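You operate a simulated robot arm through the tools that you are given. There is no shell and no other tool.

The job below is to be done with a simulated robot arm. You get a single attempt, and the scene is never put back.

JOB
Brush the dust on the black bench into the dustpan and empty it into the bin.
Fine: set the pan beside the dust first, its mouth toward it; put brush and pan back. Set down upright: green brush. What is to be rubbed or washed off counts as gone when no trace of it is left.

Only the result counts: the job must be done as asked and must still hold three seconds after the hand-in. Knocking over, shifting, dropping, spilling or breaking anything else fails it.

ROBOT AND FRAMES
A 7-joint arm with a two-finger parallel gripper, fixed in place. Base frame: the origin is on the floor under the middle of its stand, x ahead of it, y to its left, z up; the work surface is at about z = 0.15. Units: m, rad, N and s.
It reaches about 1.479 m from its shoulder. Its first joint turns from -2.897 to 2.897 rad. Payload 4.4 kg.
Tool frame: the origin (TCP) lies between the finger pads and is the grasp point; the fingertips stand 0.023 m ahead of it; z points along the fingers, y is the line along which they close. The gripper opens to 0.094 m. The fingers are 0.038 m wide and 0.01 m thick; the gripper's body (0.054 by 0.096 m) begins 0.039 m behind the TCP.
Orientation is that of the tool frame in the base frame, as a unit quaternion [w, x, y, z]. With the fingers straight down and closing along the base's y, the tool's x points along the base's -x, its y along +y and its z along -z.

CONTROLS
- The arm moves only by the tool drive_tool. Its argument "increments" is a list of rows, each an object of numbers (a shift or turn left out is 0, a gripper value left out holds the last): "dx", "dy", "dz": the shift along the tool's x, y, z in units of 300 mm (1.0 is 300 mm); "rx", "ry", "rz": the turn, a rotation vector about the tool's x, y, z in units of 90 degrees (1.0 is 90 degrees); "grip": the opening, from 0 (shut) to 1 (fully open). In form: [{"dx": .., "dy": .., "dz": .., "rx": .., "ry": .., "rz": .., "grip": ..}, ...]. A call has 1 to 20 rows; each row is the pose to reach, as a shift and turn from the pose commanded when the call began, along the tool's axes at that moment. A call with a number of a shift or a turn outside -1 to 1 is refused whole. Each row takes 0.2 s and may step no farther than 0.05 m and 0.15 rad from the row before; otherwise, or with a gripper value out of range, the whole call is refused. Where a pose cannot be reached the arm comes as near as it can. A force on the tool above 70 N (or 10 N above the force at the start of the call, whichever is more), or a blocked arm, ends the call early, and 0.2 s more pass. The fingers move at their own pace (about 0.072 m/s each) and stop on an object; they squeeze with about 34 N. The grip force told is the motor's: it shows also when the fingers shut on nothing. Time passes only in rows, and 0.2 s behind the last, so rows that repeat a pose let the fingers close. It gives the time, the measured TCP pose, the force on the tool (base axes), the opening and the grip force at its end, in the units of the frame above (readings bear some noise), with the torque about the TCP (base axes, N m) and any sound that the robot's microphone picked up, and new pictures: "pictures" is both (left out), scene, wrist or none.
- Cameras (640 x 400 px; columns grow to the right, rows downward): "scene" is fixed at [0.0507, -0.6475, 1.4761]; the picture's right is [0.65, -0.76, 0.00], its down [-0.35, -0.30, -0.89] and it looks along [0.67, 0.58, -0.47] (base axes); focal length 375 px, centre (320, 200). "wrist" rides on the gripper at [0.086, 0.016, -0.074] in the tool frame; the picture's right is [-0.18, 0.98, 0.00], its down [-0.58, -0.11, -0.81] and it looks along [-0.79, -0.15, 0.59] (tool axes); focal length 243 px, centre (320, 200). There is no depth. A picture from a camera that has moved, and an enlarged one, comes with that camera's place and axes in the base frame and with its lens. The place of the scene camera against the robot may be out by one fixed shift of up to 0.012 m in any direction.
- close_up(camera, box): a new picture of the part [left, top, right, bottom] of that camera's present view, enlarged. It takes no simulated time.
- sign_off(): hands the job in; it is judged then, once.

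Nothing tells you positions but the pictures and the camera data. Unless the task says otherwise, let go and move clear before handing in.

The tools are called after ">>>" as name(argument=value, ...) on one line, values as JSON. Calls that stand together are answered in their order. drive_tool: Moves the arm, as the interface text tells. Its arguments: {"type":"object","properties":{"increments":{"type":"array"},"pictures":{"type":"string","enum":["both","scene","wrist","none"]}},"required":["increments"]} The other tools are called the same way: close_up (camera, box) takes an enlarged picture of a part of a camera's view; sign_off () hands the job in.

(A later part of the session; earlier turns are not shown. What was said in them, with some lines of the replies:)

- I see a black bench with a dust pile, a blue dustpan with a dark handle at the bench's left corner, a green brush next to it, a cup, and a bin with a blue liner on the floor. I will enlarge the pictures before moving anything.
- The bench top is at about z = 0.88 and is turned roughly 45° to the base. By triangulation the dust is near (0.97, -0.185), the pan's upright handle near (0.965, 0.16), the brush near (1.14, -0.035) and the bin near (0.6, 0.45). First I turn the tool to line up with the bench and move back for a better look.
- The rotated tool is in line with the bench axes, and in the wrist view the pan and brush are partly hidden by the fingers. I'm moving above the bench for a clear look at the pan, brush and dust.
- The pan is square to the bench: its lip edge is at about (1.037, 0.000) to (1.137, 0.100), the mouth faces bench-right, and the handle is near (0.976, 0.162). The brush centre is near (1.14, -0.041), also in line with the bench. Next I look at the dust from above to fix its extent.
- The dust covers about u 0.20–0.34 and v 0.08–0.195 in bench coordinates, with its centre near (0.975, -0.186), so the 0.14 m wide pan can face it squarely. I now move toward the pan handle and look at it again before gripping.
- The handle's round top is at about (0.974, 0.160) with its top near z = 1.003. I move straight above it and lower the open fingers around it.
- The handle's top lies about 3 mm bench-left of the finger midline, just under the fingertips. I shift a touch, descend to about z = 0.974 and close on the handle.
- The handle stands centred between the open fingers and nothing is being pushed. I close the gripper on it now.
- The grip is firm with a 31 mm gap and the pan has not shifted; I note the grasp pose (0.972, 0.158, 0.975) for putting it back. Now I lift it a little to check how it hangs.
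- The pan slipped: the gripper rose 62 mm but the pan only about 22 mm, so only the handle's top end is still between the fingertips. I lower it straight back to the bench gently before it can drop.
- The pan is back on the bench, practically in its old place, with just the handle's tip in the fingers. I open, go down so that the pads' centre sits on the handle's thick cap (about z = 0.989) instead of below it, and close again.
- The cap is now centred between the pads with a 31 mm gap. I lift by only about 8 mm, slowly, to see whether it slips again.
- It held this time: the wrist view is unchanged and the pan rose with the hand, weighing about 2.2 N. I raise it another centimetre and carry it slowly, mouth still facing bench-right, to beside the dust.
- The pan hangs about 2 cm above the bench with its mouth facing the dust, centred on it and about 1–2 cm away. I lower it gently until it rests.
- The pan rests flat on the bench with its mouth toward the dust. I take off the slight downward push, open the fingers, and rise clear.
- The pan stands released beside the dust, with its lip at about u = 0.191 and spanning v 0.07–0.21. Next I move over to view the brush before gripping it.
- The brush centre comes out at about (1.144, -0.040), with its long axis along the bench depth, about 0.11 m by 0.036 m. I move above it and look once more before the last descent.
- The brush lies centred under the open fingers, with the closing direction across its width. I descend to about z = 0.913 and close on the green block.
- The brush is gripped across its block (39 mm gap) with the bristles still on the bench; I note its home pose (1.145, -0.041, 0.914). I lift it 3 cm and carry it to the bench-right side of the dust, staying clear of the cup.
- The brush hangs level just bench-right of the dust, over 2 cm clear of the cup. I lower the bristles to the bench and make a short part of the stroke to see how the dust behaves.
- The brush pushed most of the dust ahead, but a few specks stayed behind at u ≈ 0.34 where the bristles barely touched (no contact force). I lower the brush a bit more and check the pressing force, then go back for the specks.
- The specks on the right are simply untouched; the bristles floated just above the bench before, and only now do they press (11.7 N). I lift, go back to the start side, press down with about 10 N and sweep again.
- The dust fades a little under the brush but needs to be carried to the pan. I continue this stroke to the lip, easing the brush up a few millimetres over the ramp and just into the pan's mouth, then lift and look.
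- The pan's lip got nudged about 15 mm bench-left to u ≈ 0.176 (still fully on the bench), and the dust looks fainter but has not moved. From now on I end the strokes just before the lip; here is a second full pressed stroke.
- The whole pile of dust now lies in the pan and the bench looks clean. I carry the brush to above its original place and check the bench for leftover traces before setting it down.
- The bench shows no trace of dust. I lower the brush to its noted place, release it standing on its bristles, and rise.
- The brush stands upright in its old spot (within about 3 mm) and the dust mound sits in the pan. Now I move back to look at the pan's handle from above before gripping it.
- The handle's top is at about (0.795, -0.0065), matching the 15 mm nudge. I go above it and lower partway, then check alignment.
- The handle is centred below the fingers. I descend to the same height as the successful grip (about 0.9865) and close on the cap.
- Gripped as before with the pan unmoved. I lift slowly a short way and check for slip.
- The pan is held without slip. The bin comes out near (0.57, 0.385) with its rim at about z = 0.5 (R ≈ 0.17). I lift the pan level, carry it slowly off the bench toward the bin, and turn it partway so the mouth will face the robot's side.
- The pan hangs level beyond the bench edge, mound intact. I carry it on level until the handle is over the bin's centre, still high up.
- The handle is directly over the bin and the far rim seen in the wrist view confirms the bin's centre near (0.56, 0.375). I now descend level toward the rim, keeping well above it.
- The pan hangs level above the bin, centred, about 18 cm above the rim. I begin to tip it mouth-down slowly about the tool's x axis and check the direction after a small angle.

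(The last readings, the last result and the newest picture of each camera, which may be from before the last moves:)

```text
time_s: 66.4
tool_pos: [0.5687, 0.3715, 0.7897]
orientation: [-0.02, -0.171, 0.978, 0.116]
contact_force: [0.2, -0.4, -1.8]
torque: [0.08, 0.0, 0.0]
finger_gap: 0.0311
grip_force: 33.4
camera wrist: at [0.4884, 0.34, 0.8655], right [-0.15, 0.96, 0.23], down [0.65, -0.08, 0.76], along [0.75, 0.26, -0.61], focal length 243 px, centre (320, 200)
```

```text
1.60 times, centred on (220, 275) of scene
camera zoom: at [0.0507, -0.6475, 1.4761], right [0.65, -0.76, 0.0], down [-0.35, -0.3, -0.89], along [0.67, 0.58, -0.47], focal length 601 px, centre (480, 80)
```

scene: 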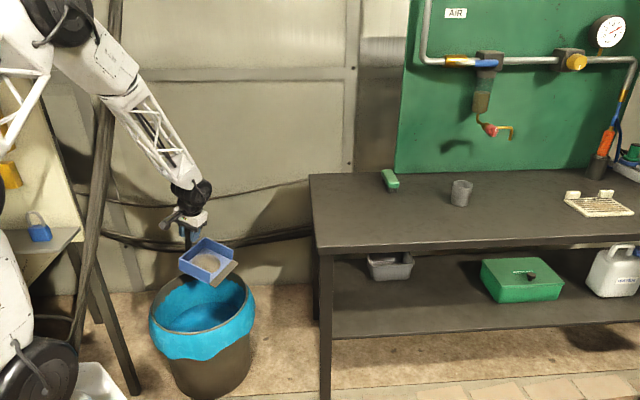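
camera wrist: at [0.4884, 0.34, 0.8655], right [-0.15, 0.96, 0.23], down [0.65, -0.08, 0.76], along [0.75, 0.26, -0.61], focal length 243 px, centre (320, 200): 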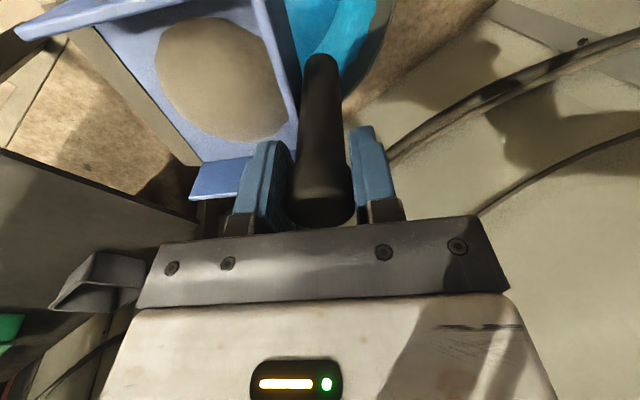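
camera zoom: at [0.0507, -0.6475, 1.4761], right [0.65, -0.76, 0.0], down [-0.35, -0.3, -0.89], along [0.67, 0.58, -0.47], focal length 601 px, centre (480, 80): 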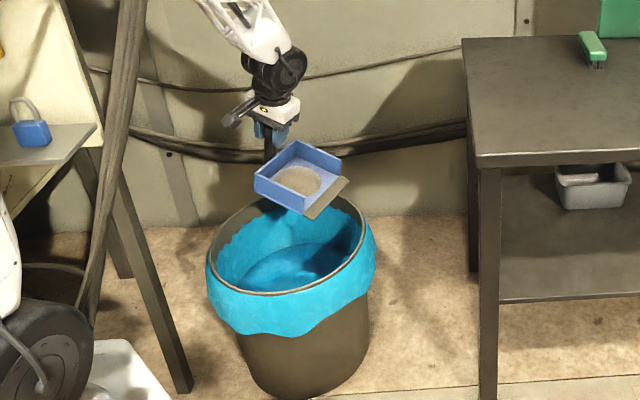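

The mouth is tipping down toward the bin as intended and the mound still sits in the pan. I continue the tilt slowly to about 72°.

>>> drive_tool(increments=[{"rx": -0.04}, {"rx": -0.08}, {"rx": -0.12}, {"rx": -0.165}, {"rx": -0.21}, {"rx": -0.255}, {"rx": -0.3}, {"rx": -0.345}, {"rx": -0.39}, {"rx": -0.435}, {"rx": -0.48}, {"rx": -0.525}, {"rx": -0.57}, {"rx": -0.61}, {"rx": -0.65}, {"rx": -0.65}], pictures="both")

>>> close_up(camera="scene", box=[100, 150, 340, 400])

```text
time_s: 69.8
tool_pos: [0.5691, 0.3711, 0.7897]
orientation: [-0.101, -0.14, 0.797, 0.578]
contact_force: [0.5, 0.0, -2.1]
torque: [-0.13, -0.07, 0.02]
finger_gap: 0.0311
grip_force: 34.3
camera wrist: at [0.5097, 0.2793, 0.8272], right [0.07, 0.35, 0.94], down [0.82, -0.56, 0.15], along [0.57, 0.75, -0.32], focal length 243 px, centre (320, 200)
```

scene: 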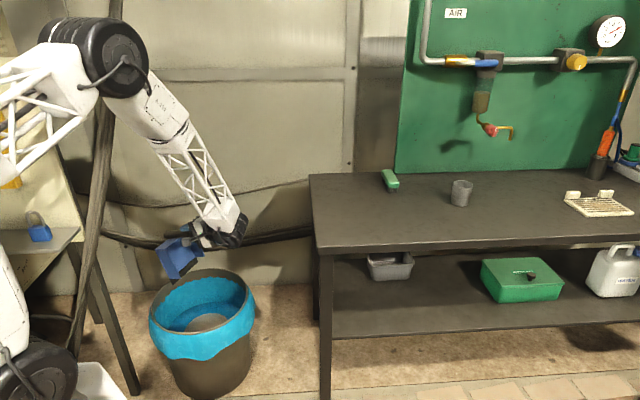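
wrist: 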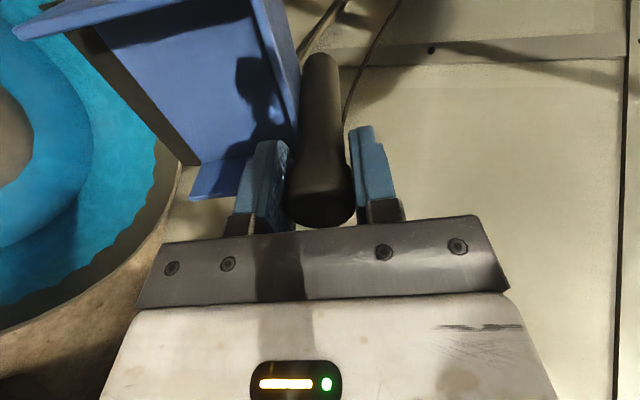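

```text
1.60 times, centred on (220, 275) of scene
camera zoom: at [0.0507, -0.6475, 1.4761], right [0.65, -0.76, 0.0], down [-0.35, -0.3, -0.89], along [0.67, 0.58, -0.47], focal length 601 px, centre (480, 80)
```

zoom: 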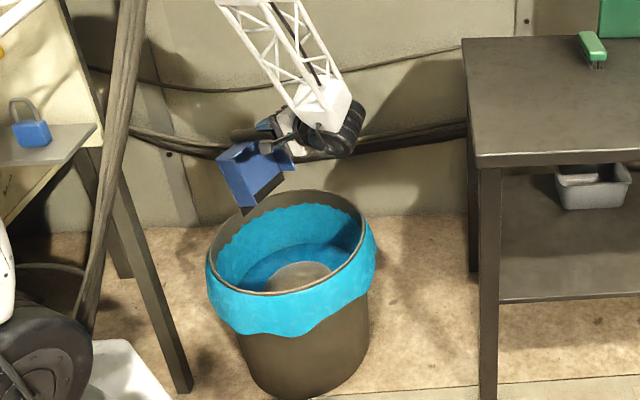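

The dust mound now lies at the bottom of the bin and the pan is empty. I tilt the pan back to level in place.

>>> drive_tool(increments=[{"rx": 0.06}, {"rx": 0.12}, {"rx": 0.18}, {"rx": 0.24}, {"rx": 0.3}, {"rx": 0.36}, {"rx": 0.42}, {"rx": 0.48}, {"rx": 0.54}, {"rx": 0.6}, {"rx": 0.66}, {"rx": 0.72}, {"rx": 0.77}, {"rx": 0.8}, {"rx": 0.8}], pictures="both")

>>> close_up(camera="scene", box=[100, 150, 340, 400])

```text
time_s: 73.0
tool_pos: [0.5669, 0.3711, 0.7884]
orientation: [0.0, -0.172, 0.985, 0.0]
contact_force: [-0.3, -0.4, -2.4]
torque: [0.1, 0.04, -0.02]
finger_gap: 0.0307
grip_force: 34.3
camera wrist: at [0.4821, 0.357, 0.8629], right [-0.16, 0.99, 0.0], down [0.58, 0.09, 0.81], along [0.8, 0.13, -0.59], focal length 243 px, centre (320, 200)
```

scene: 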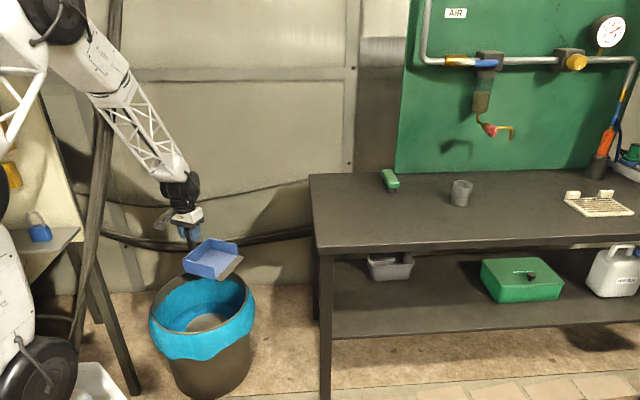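
wrist: 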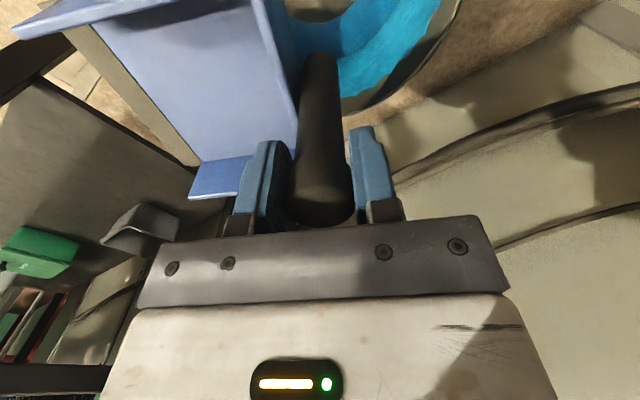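

```text
1.60 times, centred on (220, 275) of scene
camera zoom: at [0.0507, -0.6475, 1.4761], right [0.65, -0.76, 0.0], down [-0.35, -0.3, -0.89], along [0.67, 0.58, -0.47], focal length 601 px, centre (480, 80)
```

zoom: 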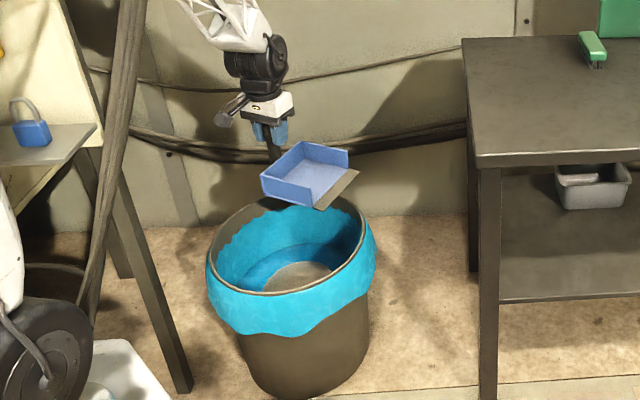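

The pan is level and empty, the grip unchanged, and the dust is in the bin. I lift straight back up to carry height.

>>> drive_tool(increments=[{"dz": -0.06}, {"dz": -0.14}, {"dz": -0.22}, {"dz": -0.3}, {"dz": -0.38}, {"dz": -0.46}, {"dz": -0.54}, {"dz": -0.62}, {"dz": -0.7}, {"dz": -0.78}, {"dz": -0.86}, {"dz": -0.94}, {"dz": -1.0}, {"dz": -1.0}], pictures="none")

```text
time_s: 76.0
tool_pos: [0.5687, 0.3717, 1.0898]
orientation: [0.0, -0.172, 0.985, 0.0]
contact_force: [1.0, -0.6, -1.3]
torque: [0.08, 0.06, 0.02]
finger_gap: 0.031
grip_force: 34.0
```

The pan is back at carry height with the grip steady. I carry it toward its original place at the bench's back-left corner, turning it back to its original heading on the way.

>>> drive_tool(increments=[{"dx": -0.04, "dy": -0.045, "rz": -0.02}, {"dx": -0.09, "dy": -0.1, "rz": -0.05}, {"dx": -0.14, "dy": -0.16, "rz": -0.08}, {"dx": -0.19, "dy": -0.22, "rz": -0.11}, {"dx": -0.24, "dy": -0.275, "rz": -0.14}, {"dx": -0.29, "dy": -0.33, "rz": -0.17}, {"dx": -0.34, "dy": -0.385, "rz": -0.2}, {"dx": -0.39, "dy": -0.44, "rz": -0.23}, {"dx": -0.44, "dy": -0.5, "rz": -0.26}, {"dx": -0.48, "dy": -0.545, "rz": -0.28}, {"dx": -0.5, "dy": -0.567, "rz": -0.28}, {"dx": -0.5, "dy": -0.567, "rz": -0.28}], pictures="scene")

```text
time_s: 78.6
tool_pos: [0.766, 0.2611, 1.0894]
orientation: [0.0, -0.383, 0.924, 0.0]
contact_force: [0.2, 0.6, -2.5]
torque: [0.08, 0.07, 0.02]
finger_gap: 0.0309
grip_force: 33.9
```

scene: 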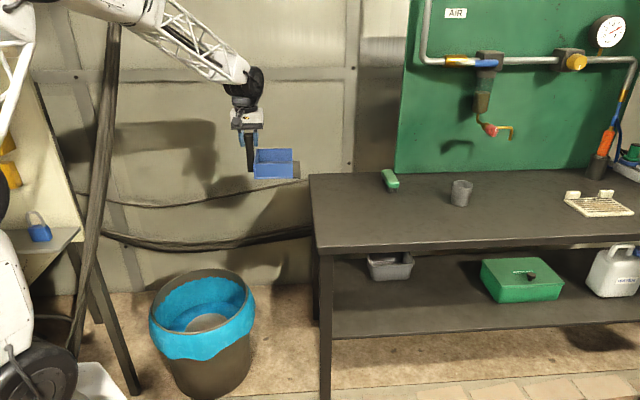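

The pan keeps its heading and grip. I continue over the bench to directly above its original spot.

>>> drive_tool(increments=[{"dx": -0.02, "dy": -0.06}, {"dx": -0.045, "dy": -0.135}, {"dx": -0.07, "dy": -0.21}, {"dx": -0.095, "dy": -0.285}, {"dx": -0.12, "dy": -0.36}, {"dx": -0.145, "dy": -0.435}, {"dx": -0.17, "dy": -0.51}, {"dx": -0.2, "dy": -0.59}, {"dx": -0.225, "dy": -0.665}, {"dx": -0.245, "dy": -0.727}, {"dx": -0.245, "dy": -0.727, "dz": 0.06}, {"dx": -0.245, "dy": -0.727, "dz": 0.13}, {"dx": -0.245, "dy": -0.727, "dz": 0.2}, {"dx": -0.245, "dy": -0.727, "dz": 0.26}, {"dx": -0.245, "dy": -0.727, "dz": 0.26}], pictures="both")

>>> close_up(camera="scene", box=[280, 100, 400, 200])

```text
time_s: 81.8
tool_pos: [0.9723, 0.1593, 1.0106]
orientation: [0.0, -0.382, 0.924, 0.0]
contact_force: [-0.3, -0.7, -1.2]
torque: [0.06, 0.05, 0.01]
finger_gap: 0.0307
grip_force: 34.1
camera wrist: at [0.9, 0.11, 1.085], right [-0.56, 0.83, 0.0], down [0.49, 0.33, 0.81], along [0.67, 0.46, -0.59], focal length 243 px, centre (320, 200)
```

scene: 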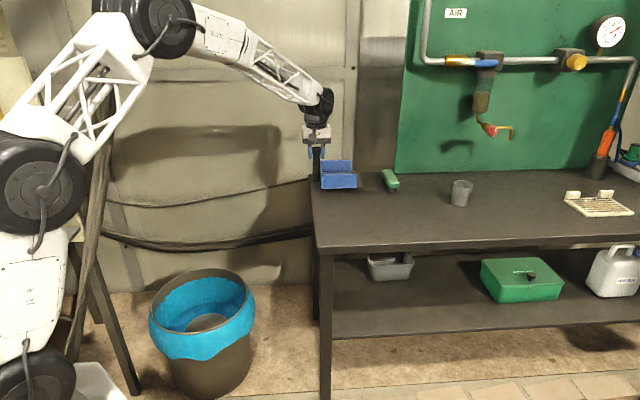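
wrist: 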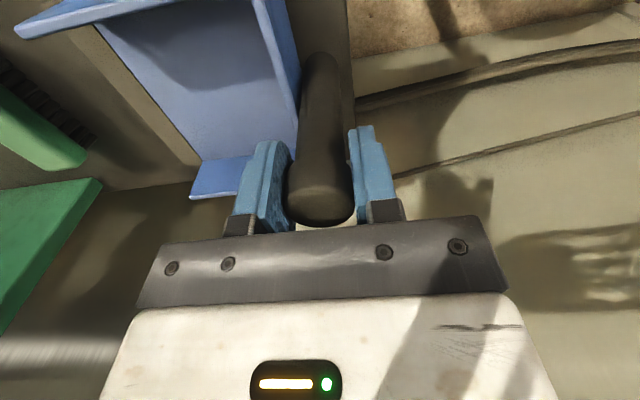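

```text
4.00 times, centred on (340, 150) of scene
camera zoom: at [0.0507, -0.6475, 1.4761], right [0.65, -0.76, 0.0], down [-0.35, -0.3, -0.89], along [0.67, 0.58, -0.47], focal length 1502 px, centre (240, 400)
```

zoom: 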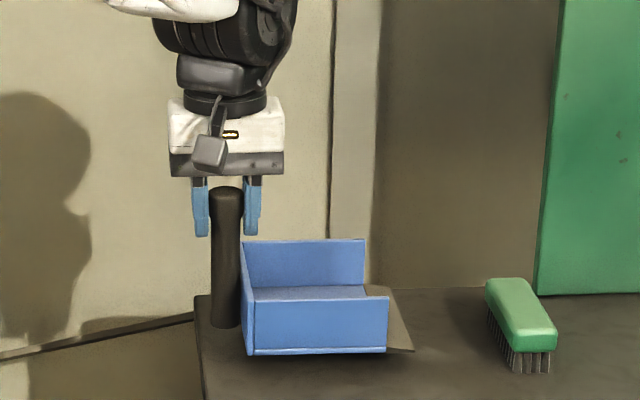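

The pan hovers 2.4 cm over its original footprint with matching outlines. I lower it gently onto the bench.

>>> drive_tool(increments=[{"dz": 0.025}, {"dz": 0.045}, {"dz": 0.06}, {"dz": 0.07}, {"dz": 0.076}, {"dz": 0.08}, {"dz": 0.08}], pictures="wrist")

>>> close_up(camera="scene", box=[280, 100, 400, 200])

```text
time_s: 83.4
tool_pos: [0.9738, 0.1598, 0.9882]
orientation: [-0.001, -0.382, 0.924, 0.001]
contact_force: [-0.9, 1.1, 2.3]
torque: [-0.04, -0.46, 0.13]
finger_gap: 0.0308
grip_force: 34.4
camera wrist: at [0.9014, 0.11, 1.0621], right [-0.56, 0.83, 0.0], down [0.49, 0.33, 0.81], along [0.67, 0.46, -0.59], focal length 243 px, centre (320, 200)
```

wrist: 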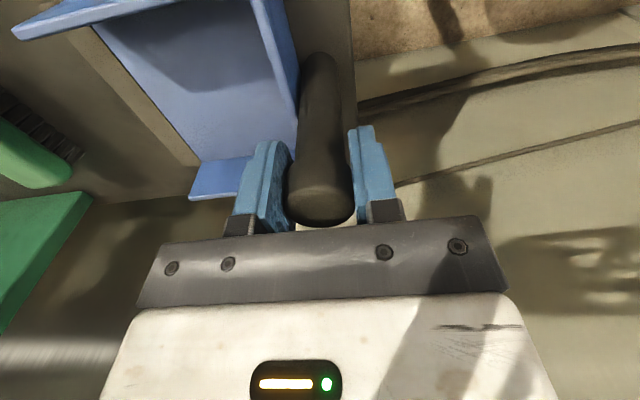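

```text
4.00 times, centred on (340, 150) of scene
camera zoom: at [0.0507, -0.6475, 1.4761], right [0.65, -0.76, 0.0], down [-0.35, -0.3, -0.89], along [0.67, 0.58, -0.47], focal length 1502 px, centre (240, 400)
```

zoom: 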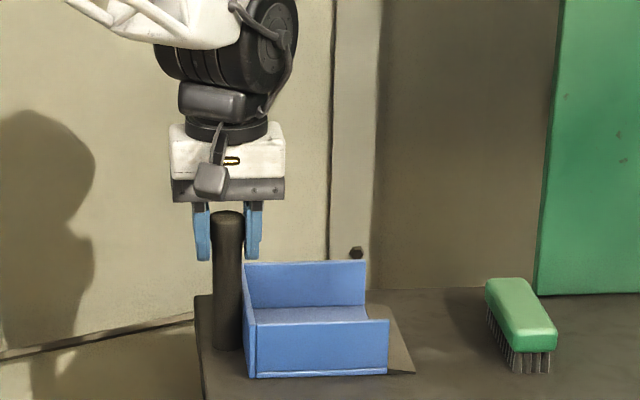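

The pan touches the bench in its original place (outline within a pixel or two). I open the fingers and rise clear.

>>> drive_tool(increments=[{"grip": 0.45}, {"grip": 0.7}, {"grip": 1}, {"grip": 1}, {"grip": 1}, {"dz": -0.04, "grip": 1}, {"dz": -0.1, "grip": 1}, {"dz": -0.2, "grip": 1}, {"dz": -0.32, "grip": 1}, {"dz": -0.45, "grip": 1}, {"dz": -0.55, "grip": 1}, {"dz": -0.6, "dx": 0.1, "grip": 1}, {"dz": -0.6, "dx": 0.25, "grip": 1}, {"dz": -0.6, "dx": 0.4, "grip": 1}], pictures="both")

>>> close_up(camera="scene", box=[300, 140, 480, 252])

>>> close_up(camera="scene", box=[130, 250, 330, 400])

>>> close_up(camera="wrist", box=[0, 0, 480, 240])

```text
time_s: 86.4
tool_pos: [0.8889, 0.0757, 1.1658]
orientation: [0.0, -0.382, 0.924, 0.0]
contact_force: [0.3, -0.8, -0.1]
torque: [0.03, -0.01, 0.0]
finger_gap: 0.0941
grip_force: 0.1
camera wrist: at [0.8167, 0.0254, 1.2401], right [-0.57, 0.82, 0.0], down [0.49, 0.33, 0.81], along [0.66, 0.46, -0.59], focal length 243 px, centre (320, 200)
```

scene: 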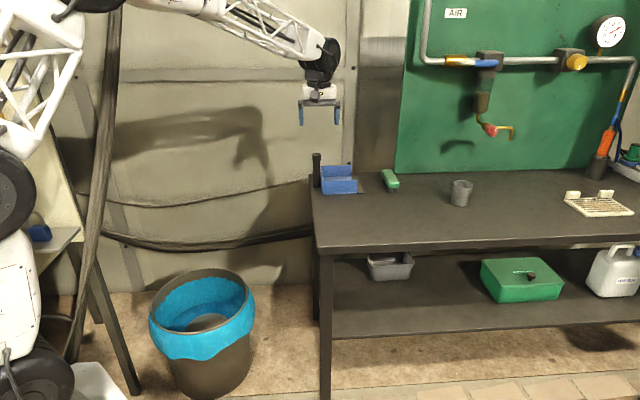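
wrist: 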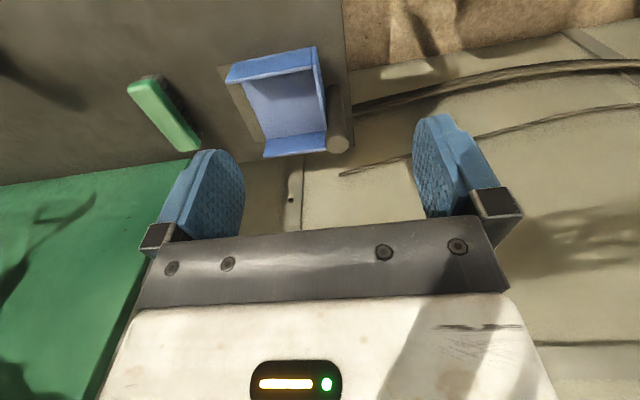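

```text
3.56 times, centred on (390, 196) of scene
camera zoom: at [0.0507, -0.6475, 1.4761], right [0.65, -0.76, 0.0], down [-0.35, -0.3, -0.89], along [0.67, 0.58, -0.47], focal length 1335 px, centre (71, 214)
```

zoom: 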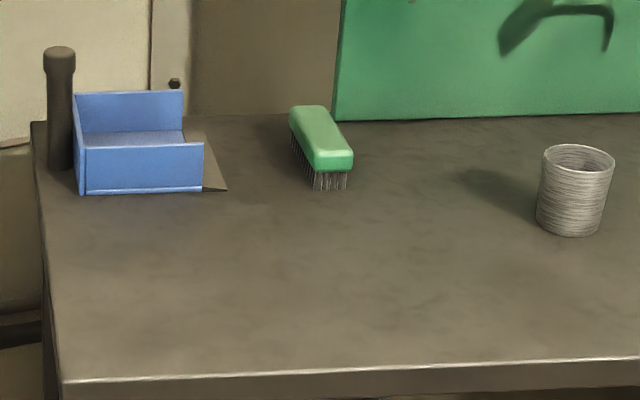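

```text
2.67 times, centred on (230, 325) of scene
camera zoom: at [0.0507, -0.6475, 1.4761], right [0.65, -0.76, 0.0], down [-0.35, -0.3, -0.89], along [0.67, 0.58, -0.47], focal length 1001 px, centre (560, -133)
```

zoom: 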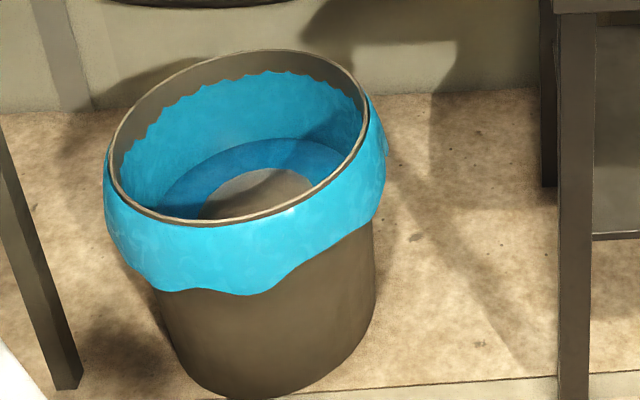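

```text
1.33 times, centred on (240, 120) of wrist
camera zoom: at [0.8167, 0.0254, 1.2401], right [-0.57, 0.82, 0.0], down [0.49, 0.33, 0.81], along [0.66, 0.46, -0.59], focal length 324 px, centre (427, 307)
```

zoom: 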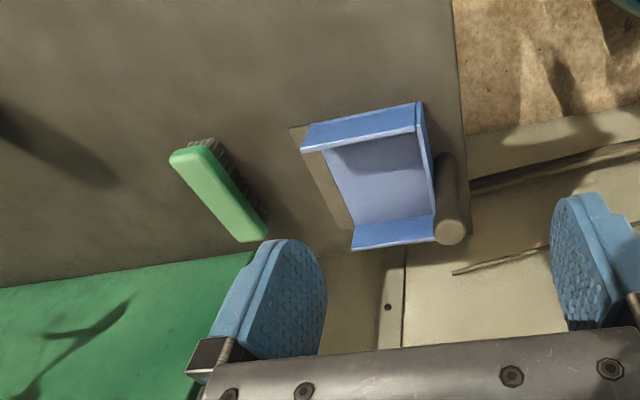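

Pan and brush stand back in their places, the pan is empty and the bin holds the dust. I take one last look straight over the former dust spot to be sure no trace is left.

>>> drive_tool(increments=[{"dx": 0.11, "dy": -0.073}, {"dx": 0.22, "dy": -0.147}, {"dx": 0.33, "dy": -0.22}, {"dx": 0.44, "dy": -0.293}, {"dx": 0.55, "dy": -0.367}, {"dx": 0.66, "dy": -0.44}, {"dx": 0.77, "dy": -0.513}, {"dx": 0.866, "dy": -0.587}], pictures="none")

>>> close_up(camera="wrist", box=[160, 0, 480, 200])

>>> close_up(camera="scene", box=[340, 185, 460, 250])

```text
time_s: 88.2
tool_pos: [0.8274, -0.2352, 1.1668]
orientation: [0.0, -0.382, 0.924, 0.0]
contact_force: [-0.7, -0.8, 0.5]
torque: [0.04, -0.04, 0.02]
finger_gap: 0.0939
grip_force: 0.0
```

```text
2.00 times, centred on (320, 100) of wrist
camera zoom: at [0.7557, -0.2854, 1.2412], right [-0.56, 0.83, 0.0], down [0.49, 0.33, 0.81], along [0.67, 0.46, -0.59], focal length 485 px, centre (320, 400)
```

zoom: 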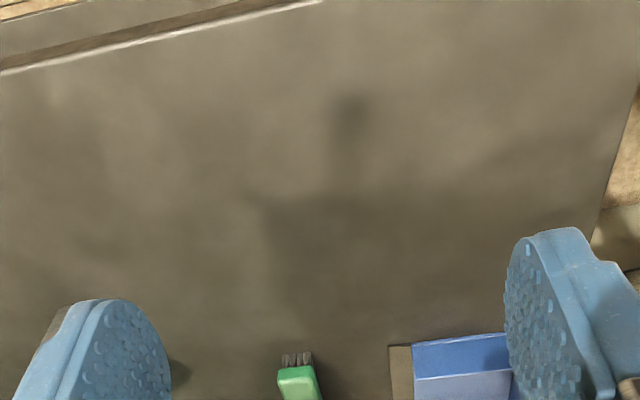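

```text
5.33 times, centred on (400, 218) of scene
camera zoom: at [0.0507, -0.6475, 1.4761], right [0.65, -0.76, 0.0], down [-0.35, -0.3, -0.89], along [0.67, 0.58, -0.47], focal length 2002 px, centre (-107, 107)
```

zoom: 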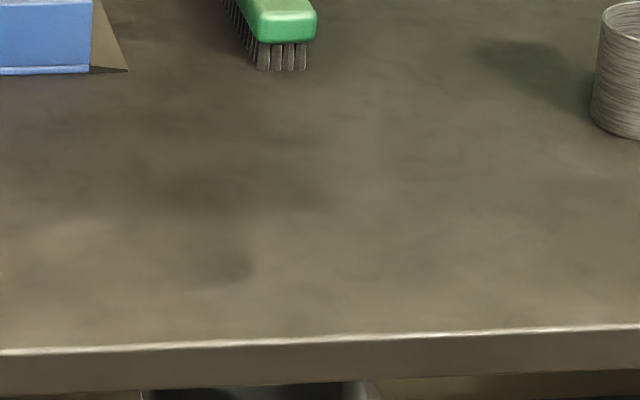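

The bench is clean with no trace of dust, the empty pan and the upright brush are back in their places, the dust is in the bin, and the gripper is open and clear. I hand the job in.

>>> sign_off()

```text
The job is handed in.
```

The job is done and handed in: the dust is in the bin and no trace of it shows on the bench in the last close-up pictures. I don't have the judge's result yet.

- **Pan:** it is empty and back in its original spot, to within a few millimetres. I had set it beside the dust with its mouth toward it before sweeping.
- **Brush:** it stands upright on its bristles, about 3 mm from where it started.
- **Gripper:** it is open and clear of everything.

Two things went slightly off along the way:

- **Slip on the first lift:** the pan's handle slid in the fingers. I lowered the pan straight back to the bench and gripped the handle higher, and that grip held for the rest of the job.
- **Nudge while sweeping:** the first stroke into the mouth pushed the pan about 15 mm toward the bench edge. It stayed fully on the bench, and I kept the next stroke short of the lip.

I saw no other item move, and no dust fell outside the pan or the bin.
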